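You operate a simulated robot arm through the tools that you are given. There is no shell and no other tool. Be economical: measure what you need, move in short steps, check, and stop when the job is done.

You are at the controls of a simulated robot arm. One attempt, no reset.

Task
Put things in order on the foot of the bed. At the end: the scrub pad is on the oak tray; the cream pin stands where the folded wipe stood; the teal pin stands on top of the brown cedar block; the folded wipe stands where the scrub pad stood; whatever was shut is shut again. Leave all else as you found it, and nothing knocked over.

It is judged by the outcome, as a careful person would: the job done as asked, and still so three seconds after it is handed in. It fails if anything else is knocked over, pushed out of place, dropped, spilled or broken.

Robot
A 6-joint arm with a two-finger parallel gripper, fixed in place. Base frame: the origin is at the foot of the arm, x ahead of it, y to its left, z up; the work surface is at about z = 0. Readings come in mm, degrees, newtons and seconds.
With the tool pointing down near the work surface it reaches from about 140 to 580 mm from the base axis. Its first joint turns from -66.0 to 66.0 degrees. Payload 2.1 kg.
The tool frame sits at the grasp point between the pads (the TCP): z along the fingers, y along the line on which they close. The tips reach 30 mm beyond it. The gripper opens to 94 mm. The fingers are 28 mm wide and 10 mm thick; the gripper's body (50 by 96 mm) begins 55 mm behind the TCP.
Orientation is that of the tool frame in the base frame, as a unit quaternion [w, x, y, z]. With the fingers straight down and closing along the base's y, the tool's x points along the base's -x, its y along +y and its z along -z.

Tools
- The arm moves only by the tool apply_moves. Its argument "deltas" is a list of rows, each an object of numbers (a shift or turn left out is 0, a gripper value left out holds the last): "dx", "dy", "dz": the shift along the tool's x, y, z in cm; "rx", "ry", "rz": the turn, a rotation vector about the tool's x, y, z in degrees; "gripper": the finger opening in cm, from 0 to 9.4. In form: [{"dx": .., "dy": .., "dz": .., "rx": .., "ry": .., "rz": .., "gripper": ..}, ...]. A call has 1 to 8 rows; each row shifts and turns the commanded pose from where the row before left it, along the tool's axes as they then stand. A row lasts 0.2 s, in which the tool goes at most 50 mm and 8.6 degrees; a call with a longer step from one row to the next is refused whole, and so is a gripper value outside its range. A pose out of reach is approached as far as the arm can. The call stops where the force on the tool passes 40 N (or 10 N more than at its start, if that is more) or the arm is blocked; 0.2 s more then pass. Each finger travels about 72 mm/s and halts on what it meets, pressing with about 34 N; the grip force reading is that of the motor and also rises with nothing between the fingers. The clock runs only during rows and for 0.2 s after the last one: add rows that do not move to give the fingers time. The reply holds the time, the measured pose of the TCP, the force on the tool along the base axes, the opening and the grip force, in the units named above and with some noise, and new pictures: "pictures" is both (left out), scene, wrist or none.
- Cameras (640 x 400 px; columns grow to the right, rows downward): "scene" is fixed at [51.2, -377.6, 503.3]; the picture's right is [0.70, -0.72, 0.00], its down [-0.39, -0.38, -0.84] and it looks along [0.60, 0.58, -0.55] (base axes); focal length 282 px, centre (320, 200). "wrist" rides on the gripper at [-37, 0, -58] in the tool frame; the picture's right is [0.00, -1.00, 0.00], its down [0.97, 0.00, -0.24] and it looks along [0.24, 0.00, 0.97] (tool axes); focal length 218 px, centre (320, 200).
- locate(camera, pixels): for up to 12 pixels [column, row] of the newest picture of that camera ("zoom" is the newest enlarged one), the place [x, y, z] in the base frame of the surface seen there, good to about 2 mm, but the place of the scene camera against the robot may be out by one fixed shift of up to 25 mm in any direction. The clock stands still meanwhile.
- inspect(camera, box): a new picture of the part [left, top, right, bottom] of that camera's present view, enlarged. The clock stands still meanwhile.
- sign_off(): hands the job in; it is judged then, once.

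Keep the steps short. Do not move on a guess: measure, check each grasp and each placing, and mend mistakes. In all there are 80 turns and 120 pictures (those below and enlarged ones count). Leave the gripper open and the arm clear of the work at the hand-in unless told otherwise, and finish with a single line.

The tools are called by a JSON object that holds its "op" and its "data". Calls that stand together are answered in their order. apply_moves: Moves the arm, as the interface text tells. Its arguments: {"type":"object","properties":{"deltas":{"type":"array","items":{"type":"object","properties":{"dx":{"type":"number"},"dy":{"type":"number"},"dz":{"type":"number"},"rx":{"type":"number"},"ry":{"type":"number"},"rz":{"type":"number"},"gripper":{"type":"number"}}}},"pictures":{"type":"string","enum":["both","scene","wrist","none"]}},"required":["deltas"]} The other tools are called the same way: locate (camera, pixels) gives the place of the surface under pixels of a picture; inspect (camera, box) takes an enlarged picture of a part of a camera's view; sign_off () hands the job in.

At the start:

```text
time_s: 0.0
tcp_pos: [309.8, -46.0, 290.9]
ee_rot: [0.0, 0.0, 1.0, 0.0]
wrist_force: [0.5, -0.7, -0.3]
gripper_width: 93.7
grip_force: 0.0
```

scene: 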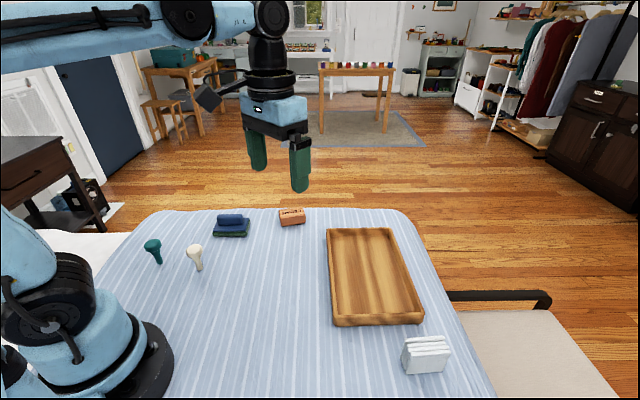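
wrist: 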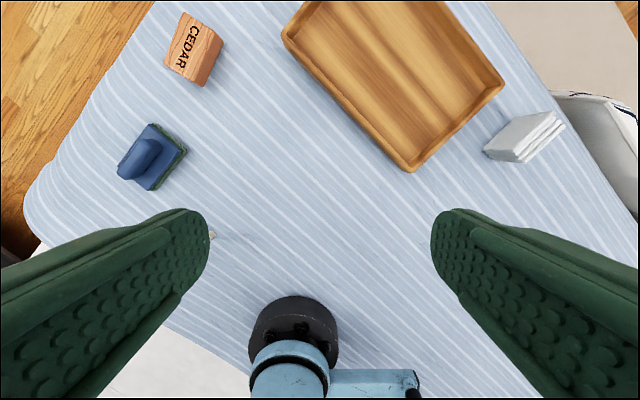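

I see two pins at left, the scrub pad (blue with handle), cedar block, oak tray, and folded wipe. First I enlarge and locate.

{"op": "inspect", "data": {"camera": "scene", "box": [130, 195, 320, 285]}}

{"op": "inspect", "data": {"camera": "scene", "box": [320, 210, 480, 390]}}

{"op": "locate", "data": {"camera": "wrist", "pixels": [[193, 50], [140, 150], [160, 158], [525, 135], [400, 90], [287, 35], [410, 168], [500, 85], [212, 235], [487, 152], [550, 115], [180, 155]]}}

{"op": "locate", "data": {"camera": "scene", "pixels": [[153, 245], [159, 262], [195, 250], [199, 269], [230, 218], [230, 234], [292, 211], [292, 222], [425, 345], [425, 372], [370, 280], [245, 220]]}}

```text
3.37 times, centred on (225, 240) of scene
```

zoom: 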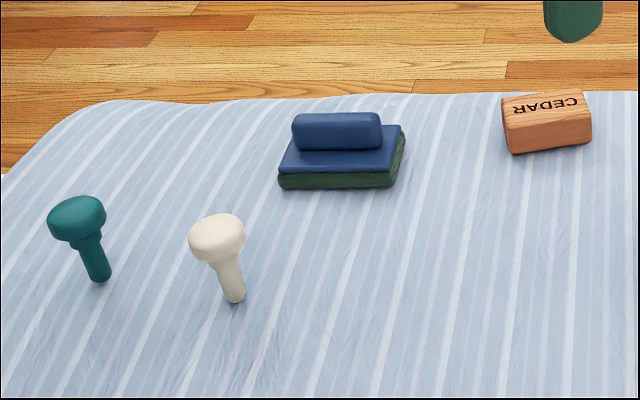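

```text
2.22 times, centred on (400, 300) of scene
```

zoom: 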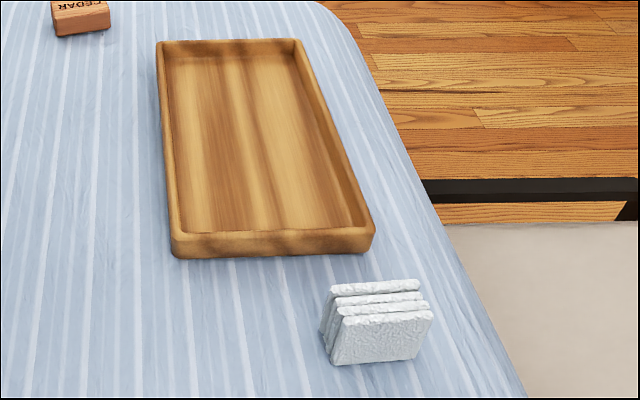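

```text
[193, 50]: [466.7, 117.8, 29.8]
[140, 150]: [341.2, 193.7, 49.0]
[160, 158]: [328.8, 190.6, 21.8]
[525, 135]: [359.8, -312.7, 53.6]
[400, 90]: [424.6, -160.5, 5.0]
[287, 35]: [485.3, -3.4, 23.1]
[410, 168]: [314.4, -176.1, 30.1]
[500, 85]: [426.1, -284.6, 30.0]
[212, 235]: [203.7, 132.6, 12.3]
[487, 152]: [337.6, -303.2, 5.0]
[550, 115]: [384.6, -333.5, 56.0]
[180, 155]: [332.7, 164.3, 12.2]
```

```text
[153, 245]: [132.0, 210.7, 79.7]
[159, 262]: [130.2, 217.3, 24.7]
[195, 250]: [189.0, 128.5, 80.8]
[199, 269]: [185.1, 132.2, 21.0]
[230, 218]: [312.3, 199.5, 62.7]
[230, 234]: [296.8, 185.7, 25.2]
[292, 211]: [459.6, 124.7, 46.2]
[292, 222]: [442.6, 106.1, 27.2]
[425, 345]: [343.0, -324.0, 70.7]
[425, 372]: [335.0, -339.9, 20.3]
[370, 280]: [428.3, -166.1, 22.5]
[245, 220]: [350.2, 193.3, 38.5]
```

The wrist picture gives true places; I move above the scrub pad for a nearer look.

{"op": "apply_moves", "data": {"deltas": [{"dx": -0.3, "dy": 4.2, "dz": 1.6}, {"dx": -0.3, "dy": 4.2, "dz": 1.6}, {"dx": -0.3, "dy": 4.2, "dz": 1.6}, {"dx": -0.3, "dy": 4.2, "dz": 1.6}, {"dx": -0.3, "dy": 4.2, "dz": 1.6}, {}], "pictures": "wrist"}}

```text
time_s: 1.4
tcp_pos: [321.4, 164.6, 212.1]
ee_rot: [0.0, 0.0, 1.0, 0.0]
wrist_force: [0.5, -0.5, 0.9]
gripper_width: 93.8
grip_force: 0.1
```

wrist: 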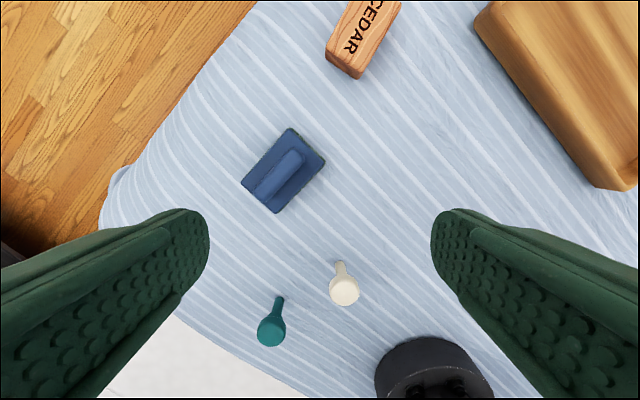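

Pad, both pins and the block are in view; I measure them.

{"op": "inspect", "data": {"camera": "wrist", "box": [220, 110, 348, 230]}}

{"op": "locate", "data": {"camera": "wrist", "pixels": [[289, 130], [324, 160], [277, 212], [243, 182], [298, 154], [262, 195], [279, 175], [300, 220], [344, 290], [340, 264], [270, 331], [279, 299]]}}

{"op": "locate", "data": {"camera": "wrist", "pixels": [[327, 51], [360, 70], [357, 78], [400, 4], [365, 30], [345, 2], [400, 150]]}}

```text
3.33 times, centred on (284, 170) of wrist
```

zoom: 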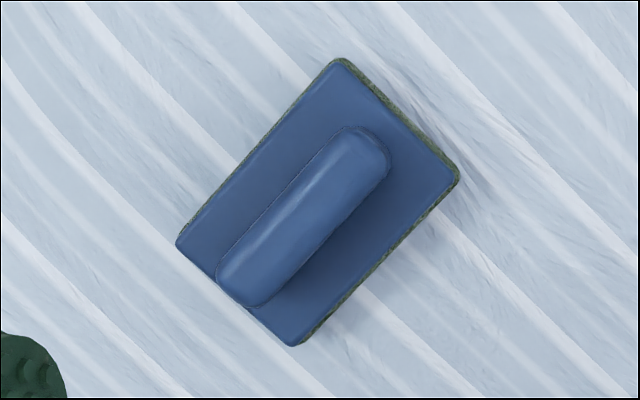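

```text
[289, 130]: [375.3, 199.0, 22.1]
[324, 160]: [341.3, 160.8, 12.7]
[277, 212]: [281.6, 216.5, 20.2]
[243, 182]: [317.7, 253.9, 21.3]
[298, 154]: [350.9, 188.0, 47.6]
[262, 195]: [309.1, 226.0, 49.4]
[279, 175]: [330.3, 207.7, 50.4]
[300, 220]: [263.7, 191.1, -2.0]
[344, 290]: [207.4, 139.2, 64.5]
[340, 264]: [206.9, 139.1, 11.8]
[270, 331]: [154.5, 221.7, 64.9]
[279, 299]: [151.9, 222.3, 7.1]
```

```text
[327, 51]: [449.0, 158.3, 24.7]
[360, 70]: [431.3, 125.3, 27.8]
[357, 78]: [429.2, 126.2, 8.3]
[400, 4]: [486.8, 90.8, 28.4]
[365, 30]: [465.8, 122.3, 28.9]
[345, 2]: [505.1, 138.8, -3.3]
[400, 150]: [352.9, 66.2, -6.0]
```

The pad is centred near (329, 207), its handle along −43°, top z≈50. I go above it, turn the tool 43° so the fingers close across the handle.

{"op": "apply_moves", "data": {"deltas": [{"dx": -0.86, "dy": 4.24}, {"rz": 7.2, "dz": 1.8, "gripper": 5}, {"rz": 7.2, "dz": 1.8}, {"rz": 7.2, "dz": 1.8}, {"rz": 7.2, "dz": 1.8}, {"rz": 7.2, "dz": 1.8}, {"rz": 7.3, "dz": 1.8}, {}], "pictures": "both"}}

```text
time_s: 3.2
tcp_pos: [333.2, 207.1, 101.5]
ee_rot: [0.0, 0.369, 0.929, 0.0]
wrist_force: [0.0, 0.7, -0.2]
gripper_width: 50.1
grip_force: 0.0
```

scene: 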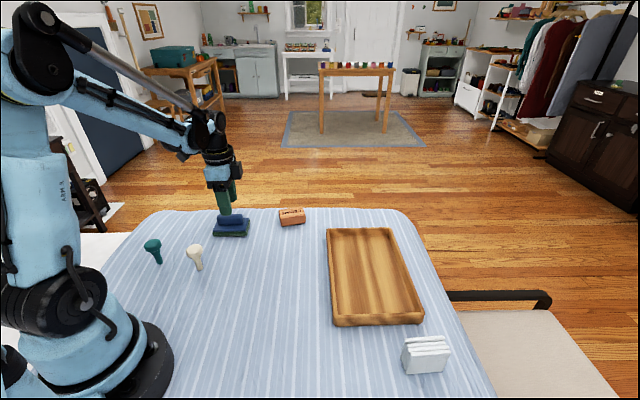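
wrist: 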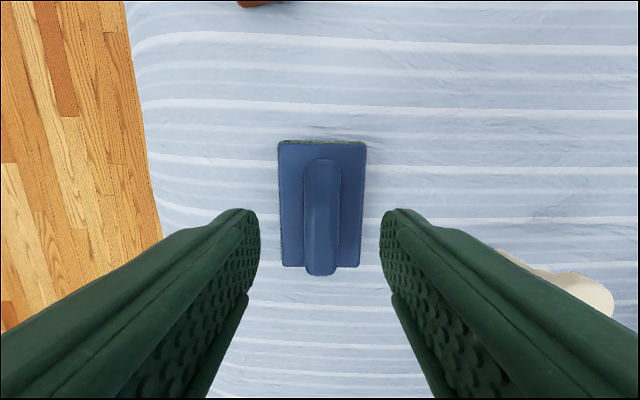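

The handle runs straight up the wrist picture between the fingers. I measure it before descending.

{"op": "locate", "data": {"camera": "wrist", "pixels": [[322, 168], [321, 262], [322, 215], [280, 145], [364, 146], [284, 265], [357, 265], [310, 215], [333, 215], [400, 100], [230, 100], [400, 160]]}}

```text
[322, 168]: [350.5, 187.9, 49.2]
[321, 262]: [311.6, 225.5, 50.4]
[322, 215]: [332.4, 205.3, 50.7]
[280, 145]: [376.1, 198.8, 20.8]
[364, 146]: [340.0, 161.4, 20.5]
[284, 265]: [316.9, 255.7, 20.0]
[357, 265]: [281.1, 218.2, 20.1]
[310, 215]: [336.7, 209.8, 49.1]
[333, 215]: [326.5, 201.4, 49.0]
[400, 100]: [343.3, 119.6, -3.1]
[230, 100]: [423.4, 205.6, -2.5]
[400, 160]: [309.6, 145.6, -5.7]
```

Centred within 2 mm. Descend to put tips just above the plate (z≈23), then close.

{"op": "apply_moves", "data": {"deltas": [{"dz": 2.5}, {"dz": 2.2}, {}, {"gripper": 1}, {"gripper": 1}, {"gripper": 1}, {"gripper": 1}], "pictures": "wrist"}}

```text
time_s: 4.8
tcp_pos: [333.8, 204.3, 56.6]
ee_rot: [0.001, 0.369, 0.929, 0.0]
wrist_force: [0.6, 0.0, -0.1]
gripper_width: 19.1
grip_force: 33.7
```

wrist: 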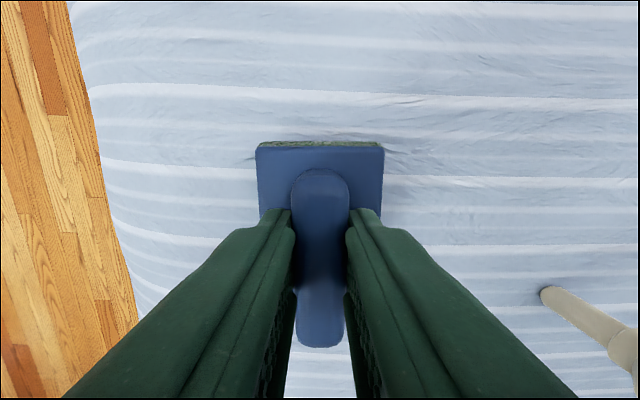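

Handle held (19 mm). Lift gently and check.

{"op": "apply_moves", "data": {"deltas": [{"dz": -2}, {"dz": -4}, {"dz": -4}, {}], "pictures": "scene"}}

{"op": "apply_moves", "data": {"deltas": [{"dx": -4.17, "dy": -2.12}, {"dx": -4.17, "dy": -2.12}, {"dx": -4.17, "dy": -2.12}, {"dx": -4.17, "dy": -2.12}, {"dx": -4.17, "dy": -2.12}, {"dx": -4.17, "dy": -2.12}, {"dx": -4.17, "dy": -2.12}, {"dx": -4.17, "dy": -2.12}], "pictures": "both"}}

```text
time_s: 5.8
tcp_pos: [333.3, 205.7, 155.6]
ee_rot: [0.001, 0.369, 0.929, 0.0]
wrist_force: [-0.8, -0.4, -0.2]
gripper_width: 18.8
grip_force: 33.9
```

scene: 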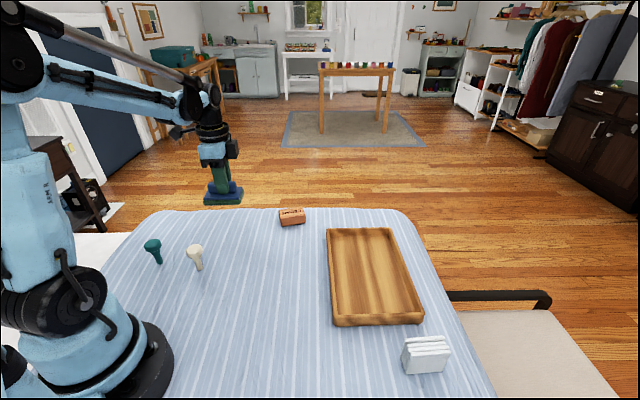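

```text
time_s: 7.6
tcp_pos: [462.6, -144.9, 153.9]
ee_rot: [0.001, 0.368, 0.93, 0.0]
wrist_force: [-0.3, 0.0, 0.1]
gripper_width: 19.0
grip_force: 33.8
```

scene: 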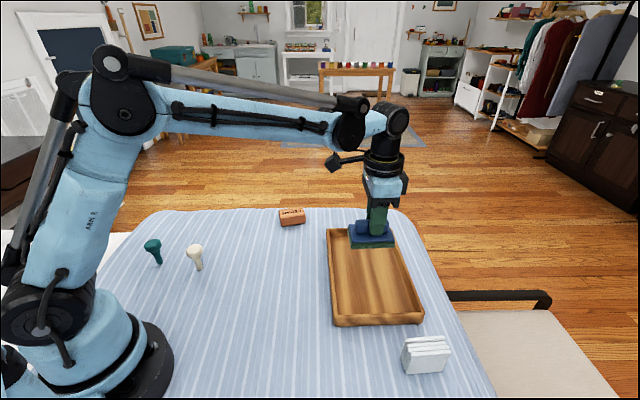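
wrist: 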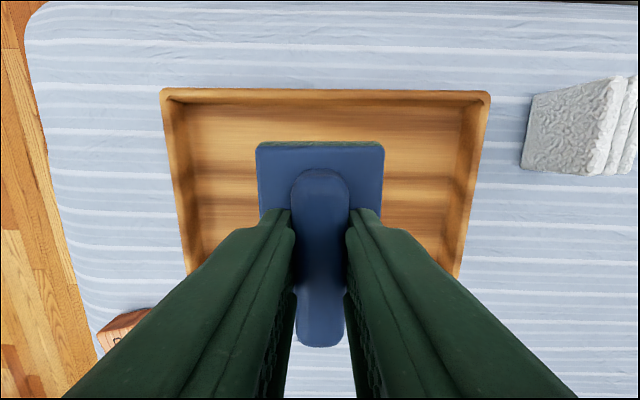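

I measure tray rim, inner floor and the held pad.

{"op": "locate", "data": {"camera": "wrist", "pixels": [[163, 92], [488, 95], [320, 93], [320, 108], [200, 130], [430, 200], [320, 130], [260, 150], [380, 150], [210, 220], [470, 160], [458, 160]]}}

{"op": "locate", "data": {"camera": "scene", "pixels": [[327, 230], [335, 322], [421, 320], [389, 228], [340, 310], [410, 308], [370, 280], [333, 240]]}}

```text
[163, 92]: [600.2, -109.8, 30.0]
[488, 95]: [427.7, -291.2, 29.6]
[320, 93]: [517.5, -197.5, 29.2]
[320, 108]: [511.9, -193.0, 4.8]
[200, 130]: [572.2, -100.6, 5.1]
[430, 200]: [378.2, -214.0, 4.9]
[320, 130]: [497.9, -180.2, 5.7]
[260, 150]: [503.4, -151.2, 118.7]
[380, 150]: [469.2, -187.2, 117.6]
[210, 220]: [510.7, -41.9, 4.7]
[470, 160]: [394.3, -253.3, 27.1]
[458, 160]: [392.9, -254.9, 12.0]
```

```text
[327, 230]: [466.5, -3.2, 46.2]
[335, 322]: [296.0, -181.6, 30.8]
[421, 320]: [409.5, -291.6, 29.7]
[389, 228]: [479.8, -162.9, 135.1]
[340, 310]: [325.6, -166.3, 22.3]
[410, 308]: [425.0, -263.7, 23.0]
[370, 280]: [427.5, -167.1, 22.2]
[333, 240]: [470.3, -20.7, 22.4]
```

Tray centre ≈(457, −145); the pad is centred over it. Pad bottom sits about 60 mm below TCP, floor z≈5, so set-down TCP z≈66.

{"op": "apply_moves", "data": {"deltas": [{"dz": 3}, {"dz": 3}, {"dz": 2}, {"dz": 0.4}, {"dz": 0.2}, {}], "pictures": "scene"}}

```text
time_s: 9.0
tcp_pos: [459.5, -146.9, 69.4]
ee_rot: [-0.001, 0.369, 0.929, -0.001]
wrist_force: [0.6, -0.1, -0.9]
gripper_width: 18.9
grip_force: 34.3
```

scene: 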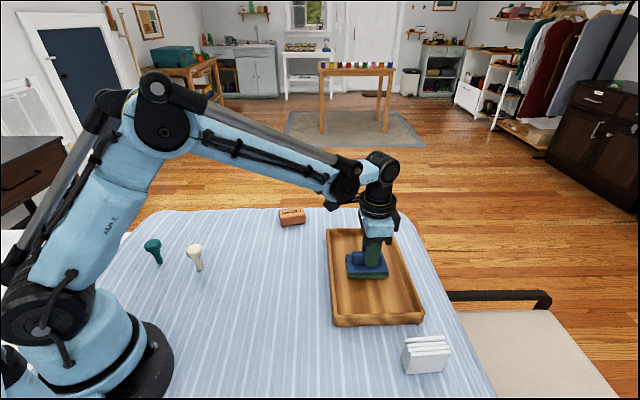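

No contact yet; I lower in millimetre steps watching the force.

{"op": "apply_moves", "data": {"deltas": [{"dz": 0.15}, {"dz": 0.1}, {}], "pictures": "none"}}

{"op": "apply_moves", "data": {"deltas": [{"dz": 0.1}, {}], "pictures": "none"}}

```text
time_s: 9.8
tcp_pos: [459.9, -146.5, 67.1]
ee_rot: [0.0, 0.369, 0.93, 0.001]
wrist_force: [-0.7, 0.0, -0.6]
gripper_width: 19.1
grip_force: 33.1
```

```text
time_s: 10.4
tcp_pos: [459.5, -145.1, 65.8]
ee_rot: [0.0, 0.369, 0.929, 0.001]
wrist_force: [0.3, 0.2, -0.1]
gripper_width: 18.8
grip_force: 33.7
```

{"op": "apply_moves", "data": {"deltas": [{"dz": 0.1}, {}], "pictures": "none"}}

{"op": "apply_moves", "data": {"deltas": [{"dz": 0.1}, {}], "pictures": "wrist"}}

```text
time_s: 11.0
tcp_pos: [459.6, -146.2, 64.9]
ee_rot: [0.0, 0.37, 0.929, 0.0]
wrist_force: [-0.3, -0.8, -1.1]
gripper_width: 19.2
grip_force: 34.5
```

```text
time_s: 11.6
tcp_pos: [459.9, -145.4, 63.5]
ee_rot: [0.0, 0.369, 0.929, 0.0]
wrist_force: [-0.5, -0.3, -0.5]
gripper_width: 18.8
grip_force: 34.2
```

wrist: 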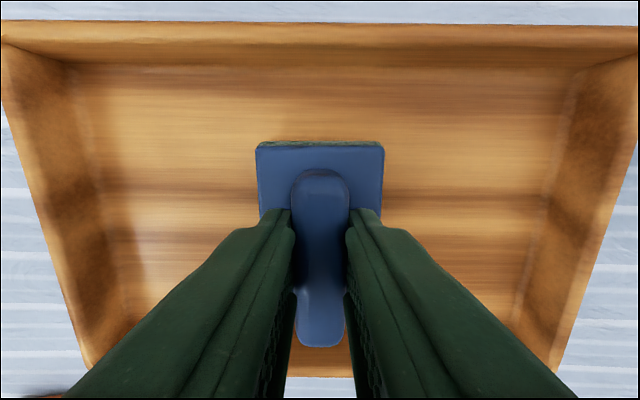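

{"op": "locate", "data": {"camera": "wrist", "pixels": [[320, 160], [320, 144], [320, 141], [320, 137], [320, 130], [270, 180], [230, 180]]}}

{"op": "inspect", "data": {"camera": "scene", "box": [320, 225, 420, 290]}}

```text
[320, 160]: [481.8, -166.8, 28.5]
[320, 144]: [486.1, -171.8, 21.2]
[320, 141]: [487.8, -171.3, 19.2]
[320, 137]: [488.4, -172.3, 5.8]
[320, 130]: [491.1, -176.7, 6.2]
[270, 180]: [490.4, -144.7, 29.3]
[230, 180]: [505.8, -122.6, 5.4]
```

```text
6.15 times, centred on (370, 258) of scene
```

zoom: 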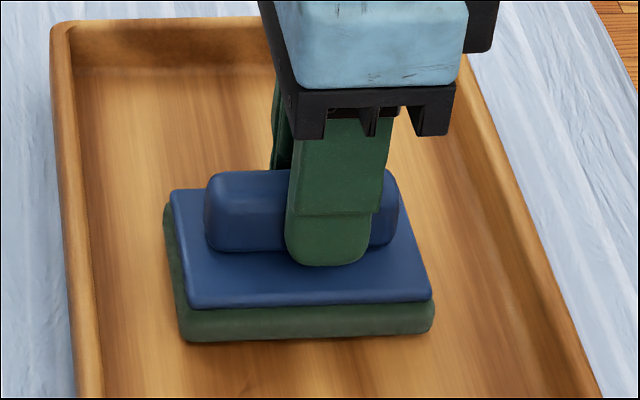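

Very close to the floor (plate top 28.5 over floor 5.5). A little more.

{"op": "apply_moves", "data": {"deltas": [{"dz": 0.1}, {}], "pictures": "none"}}

{"op": "apply_moves", "data": {"deltas": [{"dz": 0.1}, {}], "pictures": "none"}}

```text
time_s: 12.2
tcp_pos: [459.3, -146.3, 62.8]
ee_rot: [0.001, 0.369, 0.929, 0.0]
wrist_force: [0.8, 2.5, 8.2]
gripper_width: 19.0
grip_force: 34.1
```

```text
time_s: 12.8
tcp_pos: [459.8, -145.5, 62.6]
ee_rot: [0.001, 0.369, 0.929, 0.0]
wrist_force: [-3.2, -0.2, 28.7]
gripper_width: 18.9
grip_force: 33.7
```

Contact reached. Ease 1 mm, open, then rise.

{"op": "apply_moves", "data": {"deltas": [{"dz": -0.1}, {"gripper": 5}, {}, {}, {"dz": -3}, {"dz": -4}, {"dz": -4}, {}], "pictures": "both"}}

```text
time_s: 14.6
tcp_pos: [458.7, -146.7, 173.2]
ee_rot: [0.001, 0.369, 0.929, 0.0]
wrist_force: [-0.4, -0.4, 0.5]
gripper_width: 50.0
grip_force: 0.0
```

scene: 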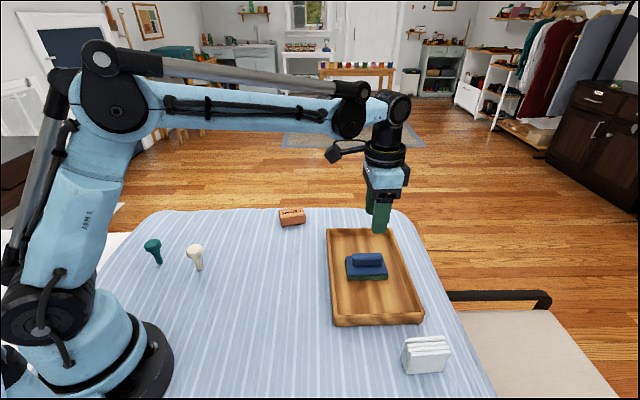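
wrist: 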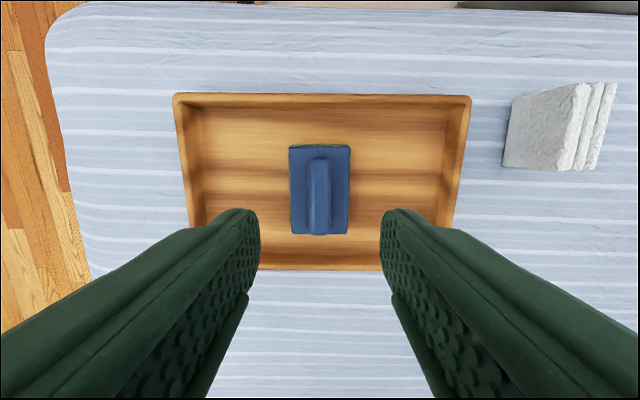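

Pad released in the tray centre. Now above the wipe at about (362, −312).

{"op": "apply_moves", "data": {"deltas": [{"dx": -1.0, "dy": -4.6}, {"dx": -1.0, "dy": -4.6}, {"dx": -1.0, "dy": -4.6}, {"dx": -1.0, "dy": -4.6, "gripper": 9}, {}], "pictures": "wrist"}}

```text
time_s: 15.8
tcp_pos: [361.5, -307.6, 172.8]
ee_rot: [-0.001, 0.369, 0.93, 0.0]
wrist_force: [-1.3, 0.2, 0.1]
gripper_width: 90.1
grip_force: 0.2
```

wrist: 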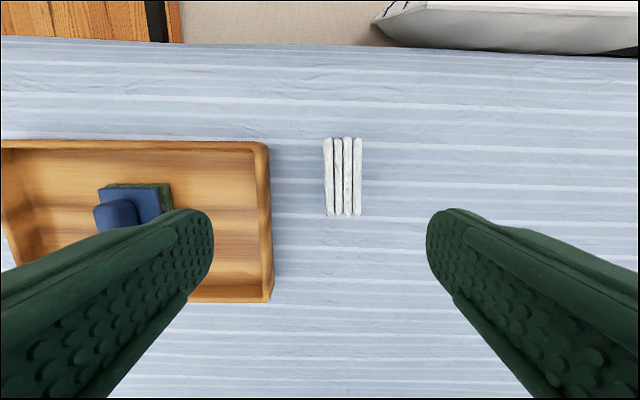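

{"op": "inspect", "data": {"camera": "wrist", "box": [262, 120, 422, 240]}}

{"op": "locate", "data": {"camera": "wrist", "pixels": [[327, 141], [359, 141], [329, 213], [358, 213], [338, 175], [348, 175], [329, 180], [358, 180], [269, 180], [290, 180], [400, 180], [343, 240]]}}

```text
3.33 times, centred on (342, 180) of wrist
```

zoom: 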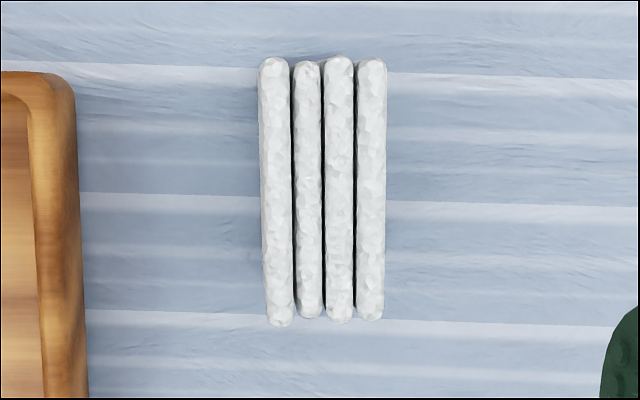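

```text
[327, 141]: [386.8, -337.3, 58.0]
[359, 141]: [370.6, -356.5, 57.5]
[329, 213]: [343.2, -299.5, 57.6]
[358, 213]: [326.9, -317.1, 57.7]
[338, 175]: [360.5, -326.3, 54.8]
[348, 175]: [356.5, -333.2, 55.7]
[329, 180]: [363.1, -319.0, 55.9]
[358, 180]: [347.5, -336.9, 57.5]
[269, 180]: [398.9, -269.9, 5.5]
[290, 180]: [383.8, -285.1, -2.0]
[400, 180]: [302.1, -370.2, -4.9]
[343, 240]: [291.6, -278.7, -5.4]
```

Wipe centre ≈(357, −328), top z≈58, panels aligned with the fingers, 60 mm free toward the tray. Centre over it, narrow to 55 mm and lower partway.

{"op": "apply_moves", "data": {"deltas": [{"dx": -1.04, "dy": -1.77, "gripper": 5.5}, {"rz": -1.0}, {"dz": 3}, {"dz": 3}, {}], "pictures": "wrist"}}

```text
time_s: 17.0
tcp_pos: [360.5, -325.8, 113.1]
ee_rot: [0.0, 0.361, 0.933, 0.001]
wrist_force: [0.3, 0.2, -0.1]
gripper_width: 55.3
grip_force: 0.0
```

wrist: 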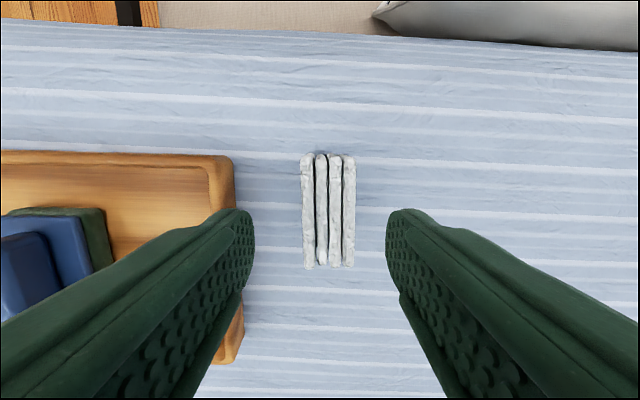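

{"op": "locate", "data": {"camera": "wrist", "pixels": [[307, 157], [348, 158], [309, 262], [348, 262], [307, 210], [349, 210], [328, 210]]}}

```text
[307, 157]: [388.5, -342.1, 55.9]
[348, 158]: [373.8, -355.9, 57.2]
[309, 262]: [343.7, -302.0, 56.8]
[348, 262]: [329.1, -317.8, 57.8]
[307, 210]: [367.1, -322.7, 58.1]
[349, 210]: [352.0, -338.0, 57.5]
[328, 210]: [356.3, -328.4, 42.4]
```

Centre is about 4 mm off to the right; correct and descend to TCP z≈42.

{"op": "apply_moves", "data": {"deltas": [{"dx": -0.1, "dy": -0.38}, {"dz": 2.5}, {"dz": 2.5}, {"dz": 2.1}, {}], "pictures": "wrist"}}

```text
time_s: 18.2
tcp_pos: [355.7, -330.8, 41.5]
ee_rot: [0.0, 0.361, 0.933, 0.0]
wrist_force: [0.9, -0.3, 0.4]
gripper_width: 54.9
grip_force: 0.0
```

wrist: 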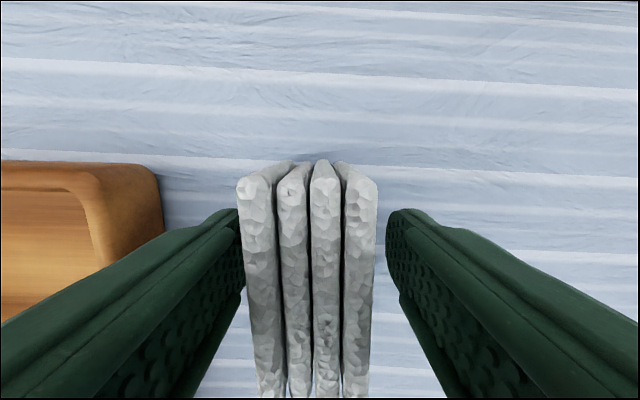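

Wipe centre is ~2.5 mm left now; correct, then close.

{"op": "apply_moves", "data": {"deltas": [{"dy": 0.24}, {}, {"gripper": 4}, {}], "pictures": "wrist"}}

{"op": "apply_moves", "data": {"deltas": [{"gripper": 2}, {"gripper": 2}, {"gripper": 2}], "pictures": "both"}}

```text
time_s: 19.2
tcp_pos: [359.7, -328.7, 42.4]
ee_rot: [0.0, 0.361, 0.933, 0.0]
wrist_force: [0.0, 0.0, -0.5]
gripper_width: 40.0
grip_force: 0.0
```

wrist: 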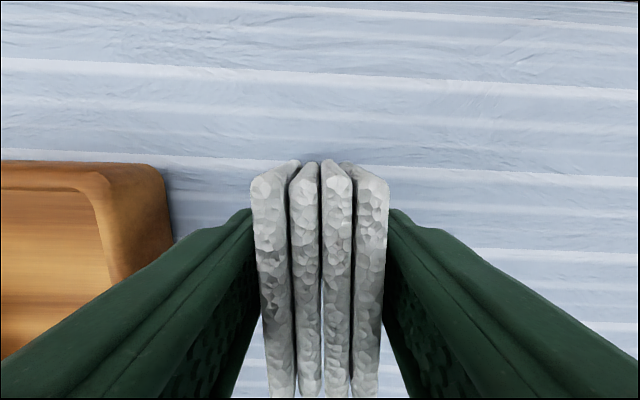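

```text
time_s: 20.0
tcp_pos: [357.6, -329.6, 42.0]
ee_rot: [0.0, 0.361, 0.933, 0.0]
wrist_force: [0.0, -1.0, 0.2]
gripper_width: 33.0
grip_force: 33.9
```

scene: 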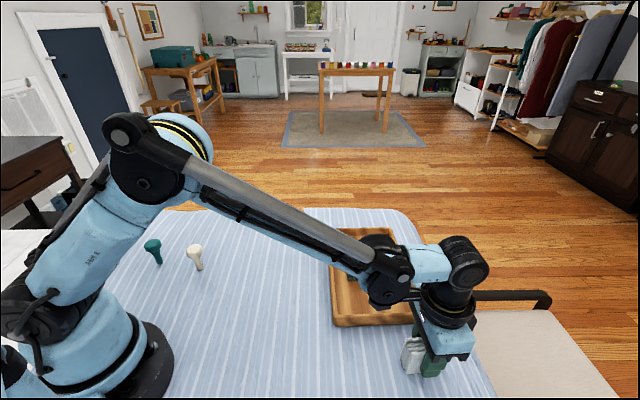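
wrist: 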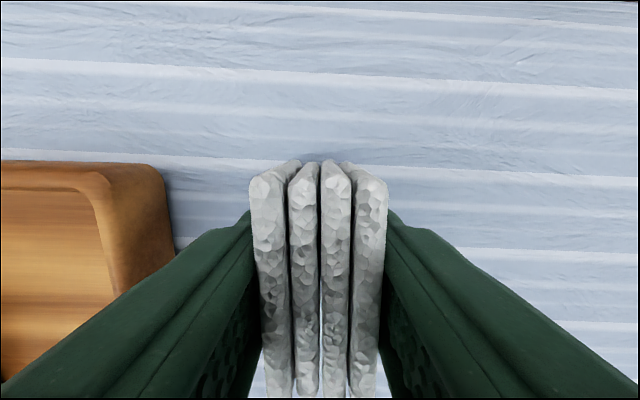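

Firm grip at 33 mm. Lift straight up and check.

{"op": "apply_moves", "data": {"deltas": [{"dz": -1.5}, {"dz": -3.5}, {"dz": -4}, {"dz": -4}, {}], "pictures": "scene"}}

{"op": "apply_moves", "data": {"deltas": [{"dx": 3.19, "dy": 3.14}, {"dx": 3.19, "dy": 3.14}, {"dx": 3.19, "dy": 3.14}, {"dx": 3.19, "dy": 3.14}, {"dx": 3.19, "dy": 3.14}, {"dx": 3.19, "dy": 3.14}], "pictures": "scene"}}

```text
time_s: 21.2
tcp_pos: [356.4, -330.8, 173.3]
ee_rot: [0.0, 0.362, 0.932, 0.0]
wrist_force: [0.2, 0.9, -0.6]
gripper_width: 33.2
grip_force: 34.2
```

scene: 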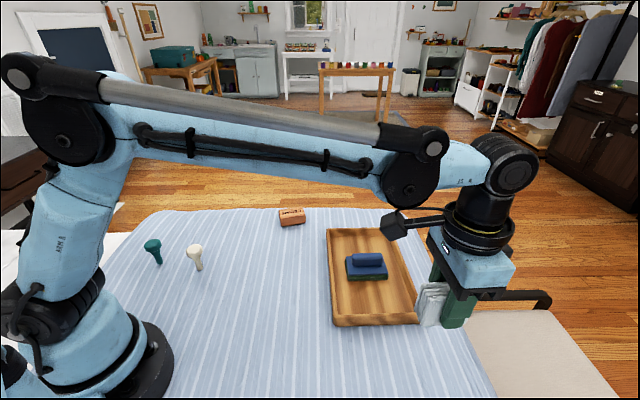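

```text
time_s: 22.6
tcp_pos: [344.3, -59.4, 174.7]
ee_rot: [0.001, 0.361, 0.932, 0.0]
wrist_force: [0.4, -0.6, -0.5]
gripper_width: 33.0
grip_force: 34.3
```

scene: 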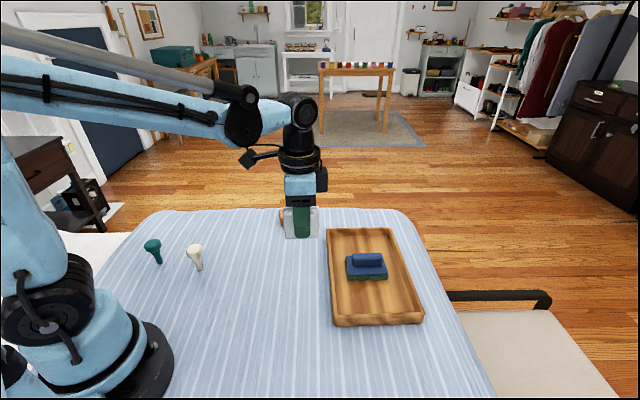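

Wipe held well; continue to above the pad's old place.

{"op": "apply_moves", "data": {"deltas": [{"dx": 3.19, "dy": 3.14}, {"dx": 3.19, "dy": 3.14}, {"dx": 3.19, "dy": 3.14}, {"dx": 3.19, "dy": 3.14}, {"dx": 3.19, "dy": 3.14}, {"dx": 3.19, "dy": 3.14}, {}], "pictures": "wrist"}}

```text
time_s: 24.2
tcp_pos: [329.7, 207.3, 173.1]
ee_rot: [0.0, 0.361, 0.933, 0.0]
wrist_force: [1.0, 0.3, 0.9]
gripper_width: 33.1
grip_force: 34.2
```

wrist: 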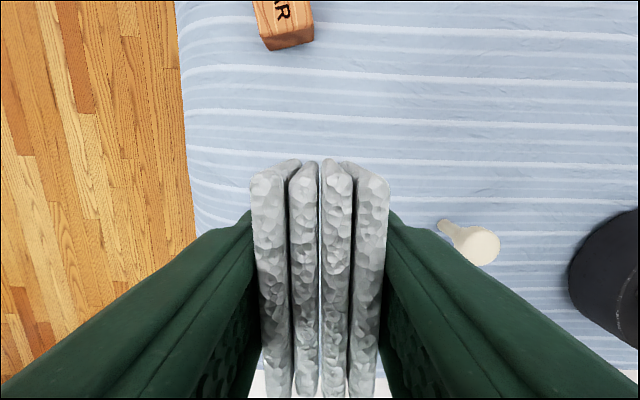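

On target. Lower to z≈50, then by millimetres.

{"op": "apply_moves", "data": {"deltas": [{"dz": 4}, {"dz": 4}, {"dz": 3}, {"dz": 1.4}, {}], "pictures": "scene"}}

{"op": "apply_moves", "data": {"deltas": [{"dz": 0.2}, {"dz": 0.1}, {}], "pictures": "none"}}

{"op": "apply_moves", "data": {"deltas": [{"dz": 0.1}, {"dz": 0.1}, {}], "pictures": "none"}}

```text
time_s: 25.4
tcp_pos: [330.8, 206.7, 48.9]
ee_rot: [0.0, 0.361, 0.933, 0.0]
wrist_force: [-0.5, 0.8, -0.7]
gripper_width: 33.1
grip_force: 33.6
```

scene: 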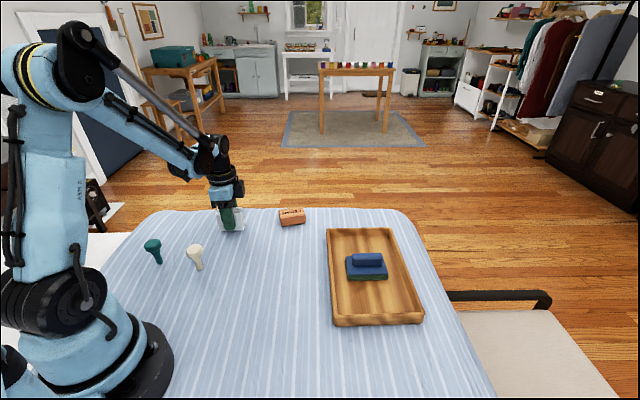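

```text
time_s: 26.2
tcp_pos: [330.7, 207.4, 46.0]
ee_rot: [0.0, 0.361, 0.933, 0.0]
wrist_force: [0.2, 0.6, -0.9]
gripper_width: 33.1
grip_force: 33.8
```

```text
time_s: 27.0
tcp_pos: [330.1, 205.1, 43.6]
ee_rot: [0.0, 0.362, 0.932, 0.0]
wrist_force: [-0.9, 0.2, -0.5]
gripper_width: 33.0
grip_force: 34.0
```

{"op": "apply_moves", "data": {"deltas": [{"dz": 0.1}, {}], "pictures": "none"}}

{"op": "apply_moves", "data": {"deltas": [{"dz": 0.1}, {}], "pictures": "none"}}

```text
time_s: 27.6
tcp_pos: [330.1, 207.0, 42.9]
ee_rot: [0.0, 0.361, 0.933, 0.0]
wrist_force: [-0.6, -0.1, -0.6]
gripper_width: 32.7
grip_force: 34.0
```

```text
time_s: 28.2
tcp_pos: [328.1, 207.2, 42.1]
ee_rot: [-0.001, 0.361, 0.933, -0.001]
wrist_force: [1.8, -0.6, 26.4]
gripper_width: 33.1
grip_force: 33.7
```

Contact at z≈42. Ease half a millimetre, open, rise.

{"op": "apply_moves", "data": {"deltas": [{"dz": -0.05}, {"gripper": 5.2}, {}, {}, {"dz": -3}, {"dz": -4}, {"dz": -4}, {}], "pictures": "both"}}

```text
time_s: 30.0
tcp_pos: [327.7, 204.5, 154.2]
ee_rot: [0.001, 0.361, 0.933, 0.001]
wrist_force: [0.2, 0.0, -0.1]
gripper_width: 51.8
grip_force: 0.0
```

scene: 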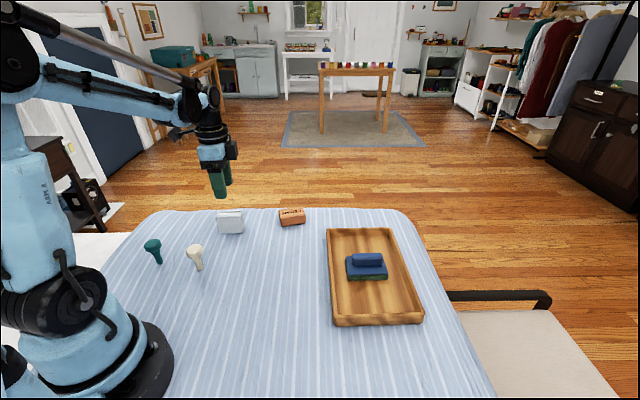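
wrist: 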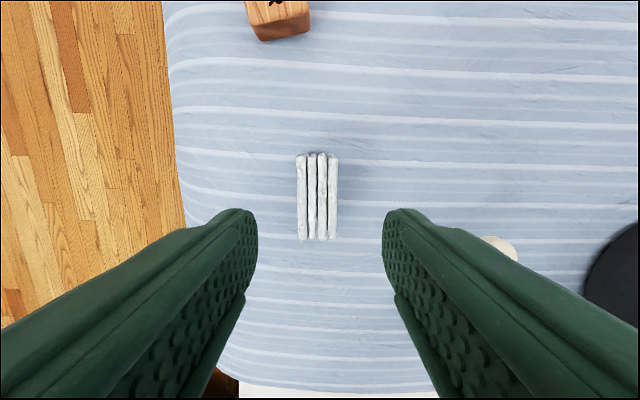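

Wipe stands upright at the pad's former place. Next, above the cream pin at about (207, 139).

{"op": "apply_moves", "data": {"deltas": [{"dx": 1.1, "dy": -3.3}, {"dx": 1.1, "dy": -3.3}, {"dx": 1.1, "dy": -3.3}, {"dx": 1.1, "dy": -3.3}, {}], "pictures": "wrist"}}

```text
time_s: 31.2
tcp_pos: [209.8, 137.9, 152.0]
ee_rot: [-0.001, 0.361, 0.933, 0.0]
wrist_force: [-0.3, 0.9, -1.1]
gripper_width: 51.9
grip_force: 0.1
```

wrist: 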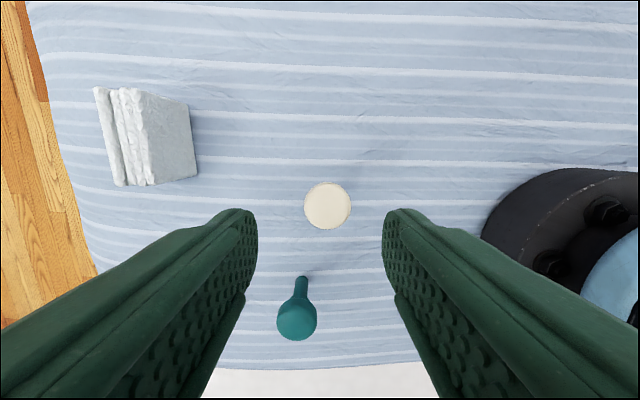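

{"op": "locate", "data": {"camera": "wrist", "pixels": [[328, 205], [306, 205], [350, 205], [328, 184], [328, 226], [296, 320], [302, 280], [303, 275], [340, 250], [278, 325], [316, 325], [345, 160]]}}

{"op": "inspect", "data": {"camera": "scene", "box": [170, 230, 230, 280]}}

```text
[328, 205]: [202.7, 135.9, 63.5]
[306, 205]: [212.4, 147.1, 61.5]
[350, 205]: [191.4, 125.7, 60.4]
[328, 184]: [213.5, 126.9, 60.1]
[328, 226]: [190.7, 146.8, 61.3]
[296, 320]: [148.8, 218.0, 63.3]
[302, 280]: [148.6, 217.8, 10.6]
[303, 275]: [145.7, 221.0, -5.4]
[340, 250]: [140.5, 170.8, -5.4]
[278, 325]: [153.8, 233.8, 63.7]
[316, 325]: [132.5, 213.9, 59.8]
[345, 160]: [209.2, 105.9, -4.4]
```

```text
8.00 times, centred on (200, 255) of scene
```

zoom: 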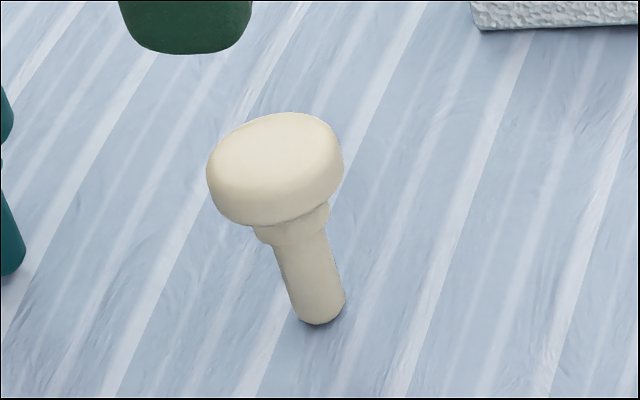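

Cream head centre ≈(202.5, 136.4), diameter ≈31, top z≈63. I centre and lower to z≈95 to recheck.

{"op": "apply_moves", "data": {"deltas": [{"dx": 0.44, "dy": -0.56}, {"dz": 2.5}, {"dz": 2.5}, {}], "pictures": "wrist"}}

{"op": "locate", "data": {"camera": "wrist", "pixels": [[320, 215], [320, 235], [300, 215], [340, 215]]}}

```text
time_s: 32.2
tcp_pos: [200.0, 138.7, 99.8]
ee_rot: [0.0, 0.361, 0.933, 0.0]
wrist_force: [0.1, 1.3, 0.6]
gripper_width: 52.2
grip_force: 0.2
```

wrist: 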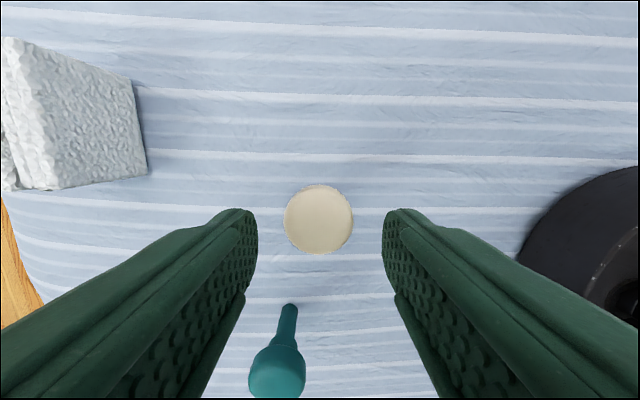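

```text
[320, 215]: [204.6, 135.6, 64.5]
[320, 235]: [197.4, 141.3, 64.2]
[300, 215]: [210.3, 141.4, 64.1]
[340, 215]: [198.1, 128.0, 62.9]
```

Sideways centred; 4 mm correction along tool x, then down to z≈54 and close slowly.

{"op": "apply_moves", "data": {"deltas": [{"dx": -0.4}, {"dz": 2.3}, {"dz": 2.3}, {}, {"gripper": 3.8}, {}], "pictures": "wrist"}}

```text
time_s: 33.6
tcp_pos: [201.7, 135.5, 55.9]
ee_rot: [-0.001, 0.361, 0.933, 0.0]
wrist_force: [0.5, 0.1, 0.5]
gripper_width: 38.1
grip_force: 0.1
```

wrist: 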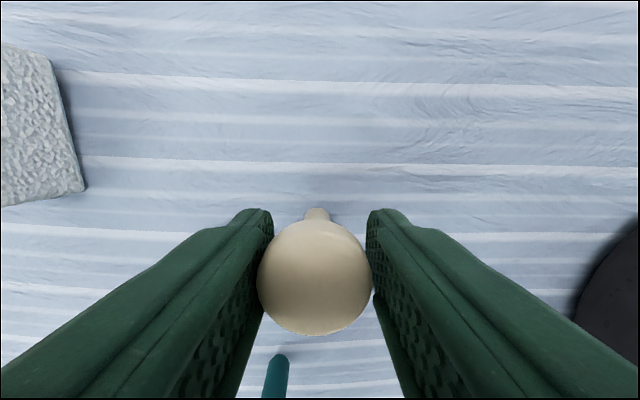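

{"op": "apply_moves", "data": {"deltas": [{"dy": 0.12}, {}, {"gripper": 2.2}, {"gripper": 2.2}, {"gripper": 2.2}], "pictures": "both"}}

```text
time_s: 34.8
tcp_pos: [202.3, 135.7, 56.8]
ee_rot: [0.0, 0.361, 0.933, 0.0]
wrist_force: [0.3, 0.2, 0.3]
gripper_width: 32.8
grip_force: 34.0
```

scene: 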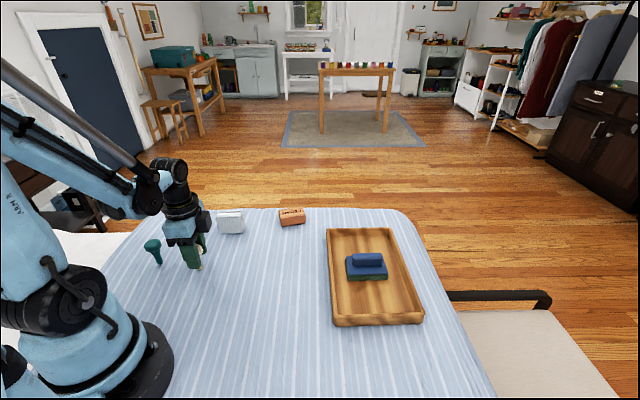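
wrist: 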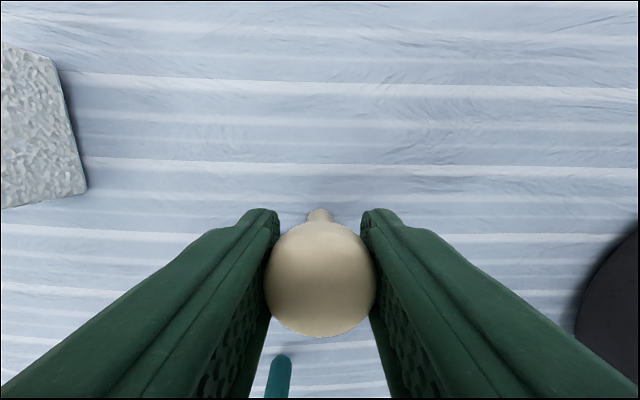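

Head gripped (32.8 mm). Lift and check it hangs straight.

{"op": "apply_moves", "data": {"deltas": [{"dz": -1}, {"dz": -3}, {"dz": -4}, {"dz": -4}, {}], "pictures": "both"}}

{"op": "inspect", "data": {"camera": "scene", "box": [150, 160, 250, 240]}}

```text
time_s: 36.0
tcp_pos: [200.7, 136.9, 177.6]
ee_rot: [-0.001, 0.361, 0.933, 0.0]
wrist_force: [-0.2, -0.6, -0.1]
gripper_width: 32.6
grip_force: 33.8
```

scene: 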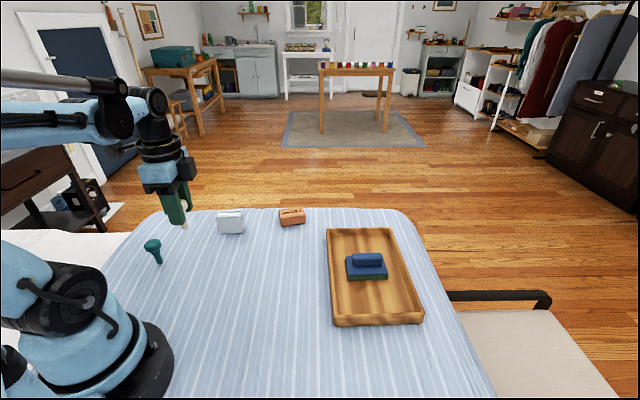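
wrist: 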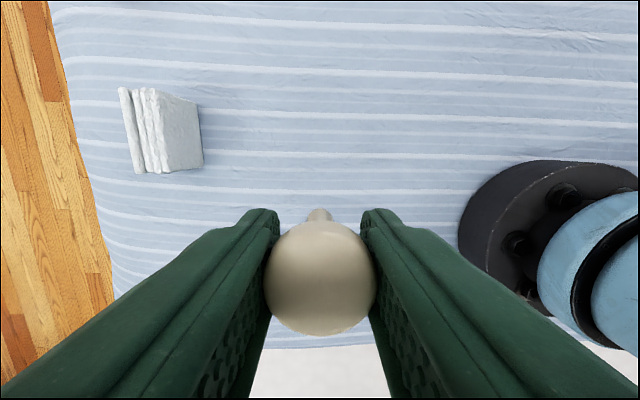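

```text
5.00 times, centred on (200, 200) of scene
```

zoom: 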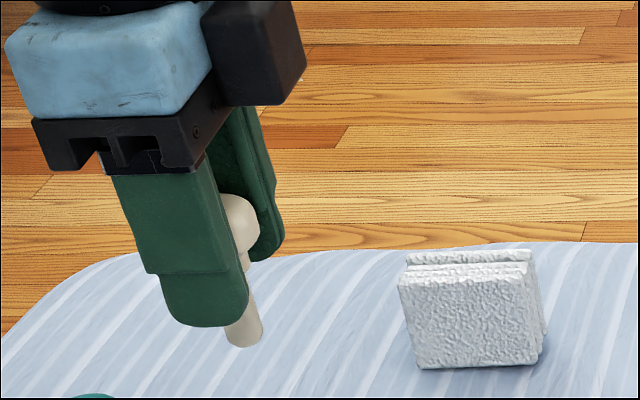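

Straight. Carry it to the wipe's old place (358, −328) in two calls.

{"op": "apply_moves", "data": {"deltas": [{"dx": -3.9, "dy": -2.164}, {"dx": -3.9, "dy": -2.164}, {"dx": -3.9, "dy": -2.164}, {"dx": -3.9, "dy": -2.164}, {"dx": -3.9, "dy": -2.164}, {"dx": -3.9, "dy": -2.164}], "pictures": "none"}}

{"op": "apply_moves", "data": {"deltas": [{"dx": -3.9, "dy": -2.164}, {"dx": -3.9, "dy": -2.164}, {"dx": -3.9, "dy": -2.164}, {"dx": -3.9, "dy": -2.164}, {"dx": -3.9, "dy": -2.164}, {}], "pictures": "both"}}

```text
time_s: 37.4
tcp_pos: [294.2, -120.4, 178.2]
ee_rot: [0.0, 0.361, 0.933, 0.0]
wrist_force: [0.6, 0.1, -0.7]
gripper_width: 32.8
grip_force: 34.0
```

```text
time_s: 38.8
tcp_pos: [360.5, -327.7, 177.3]
ee_rot: [0.0, 0.362, 0.932, 0.0]
wrist_force: [0.7, -0.5, -1.1]
gripper_width: 32.6
grip_force: 34.4
```

scene: 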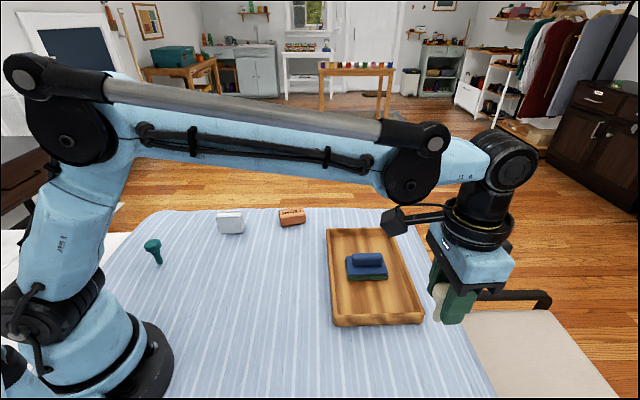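
wrist: 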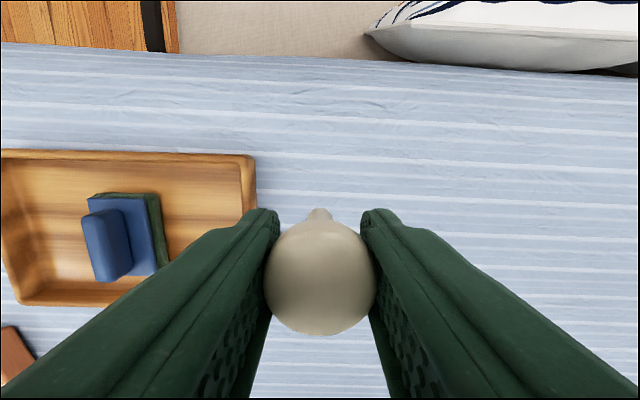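

Position good. Descend to z≈60, then by millimetres.

{"op": "apply_moves", "data": {"deltas": [{"dz": 4}, {"dz": 4}, {"dz": 2.5}, {"dz": 1.0}, {}], "pictures": "none"}}

{"op": "apply_moves", "data": {"deltas": [{"dz": 0.2}, {"dz": 0.1}, {}], "pictures": "none"}}

{"op": "apply_moves", "data": {"deltas": [{"dz": 0.1}, {}], "pictures": "none"}}

```text
time_s: 40.0
tcp_pos: [362.0, -328.5, 59.5]
ee_rot: [0.0, 0.361, 0.933, 0.0]
wrist_force: [-0.7, -1.4, -0.3]
gripper_width: 32.7
grip_force: 33.6
```

```text
time_s: 40.8
tcp_pos: [362.3, -329.0, 57.4]
ee_rot: [-0.001, 0.361, 0.933, 0.0]
wrist_force: [0.9, 0.9, -0.5]
gripper_width: 32.6
grip_force: 34.1
```

```text
time_s: 41.4
tcp_pos: [361.4, -327.5, 56.8]
ee_rot: [0.0, 0.361, 0.933, 0.0]
wrist_force: [0.6, -0.6, -0.2]
gripper_width: 32.6
grip_force: 34.4
```

No contact yet; x reads ~3 mm high, so I correct that and continue down.

{"op": "apply_moves", "data": {"deltas": [{"dx": 0.25, "dy": -0.22, "dz": 0.05}, {}], "pictures": "none"}}

{"op": "apply_moves", "data": {"deltas": [{"dz": 0.08}, {}], "pictures": "none"}}

{"op": "apply_moves", "data": {"deltas": [{"dz": 0.08}, {}], "pictures": "none"}}

```text
time_s: 42.0
tcp_pos: [359.0, -329.4, 55.4]
ee_rot: [0.0, 0.361, 0.933, 0.0]
wrist_force: [-0.8, 0.8, 0.2]
gripper_width: 32.5
grip_force: 34.1
```

```text
time_s: 42.6
tcp_pos: [358.4, -328.5, 56.0]
ee_rot: [-0.001, 0.361, 0.933, 0.0]
wrist_force: [-1.7, -0.5, 19.0]
gripper_width: 32.5
grip_force: 33.7
```

```text
time_s: 43.2
tcp_pos: [358.4, -327.8, 55.2]
ee_rot: [0.001, 0.361, 0.933, 0.0]
wrist_force: [0.8, -0.7, 27.7]
gripper_width: 32.4
grip_force: 34.0
```

Contact (≈28 N). Ease 1.5 mm of command, check the force, then open slowly.

{"op": "apply_moves", "data": {"deltas": [{"dz": -0.14}, {}], "pictures": "wrist"}}

```text
time_s: 43.8
tcp_pos: [357.2, -327.5, 55.8]
ee_rot: [0.0, 0.36, 0.933, 0.0]
wrist_force: [-0.1, 0.0, -0.7]
gripper_width: 32.6
grip_force: 33.9
```

wrist: 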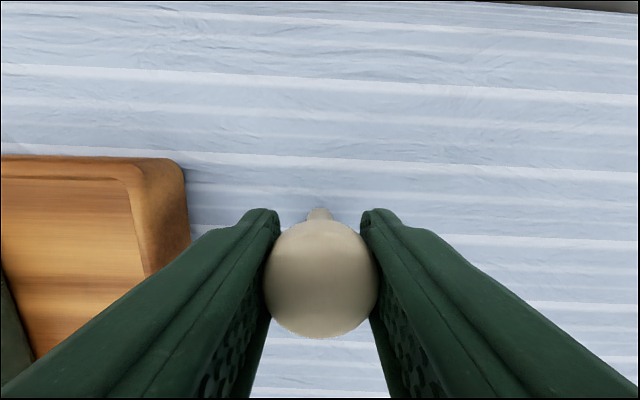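

{"op": "apply_moves", "data": {"deltas": [{"dz": 0.05}, {"gripper": 3.5}, {"gripper": 4}, {"gripper": 5.2}, {}, {}], "pictures": "wrist"}}

```text
time_s: 45.2
tcp_pos: [358.6, -329.4, 55.9]
ee_rot: [0.0, 0.361, 0.932, 0.0]
wrist_force: [0.1, 0.1, 0.2]
gripper_width: 51.8
grip_force: 0.1
```

wrist: 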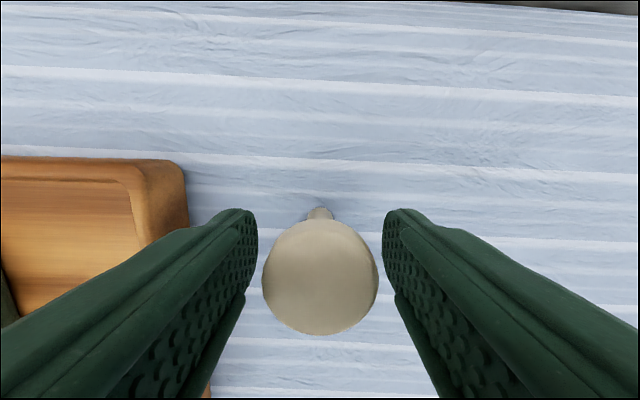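

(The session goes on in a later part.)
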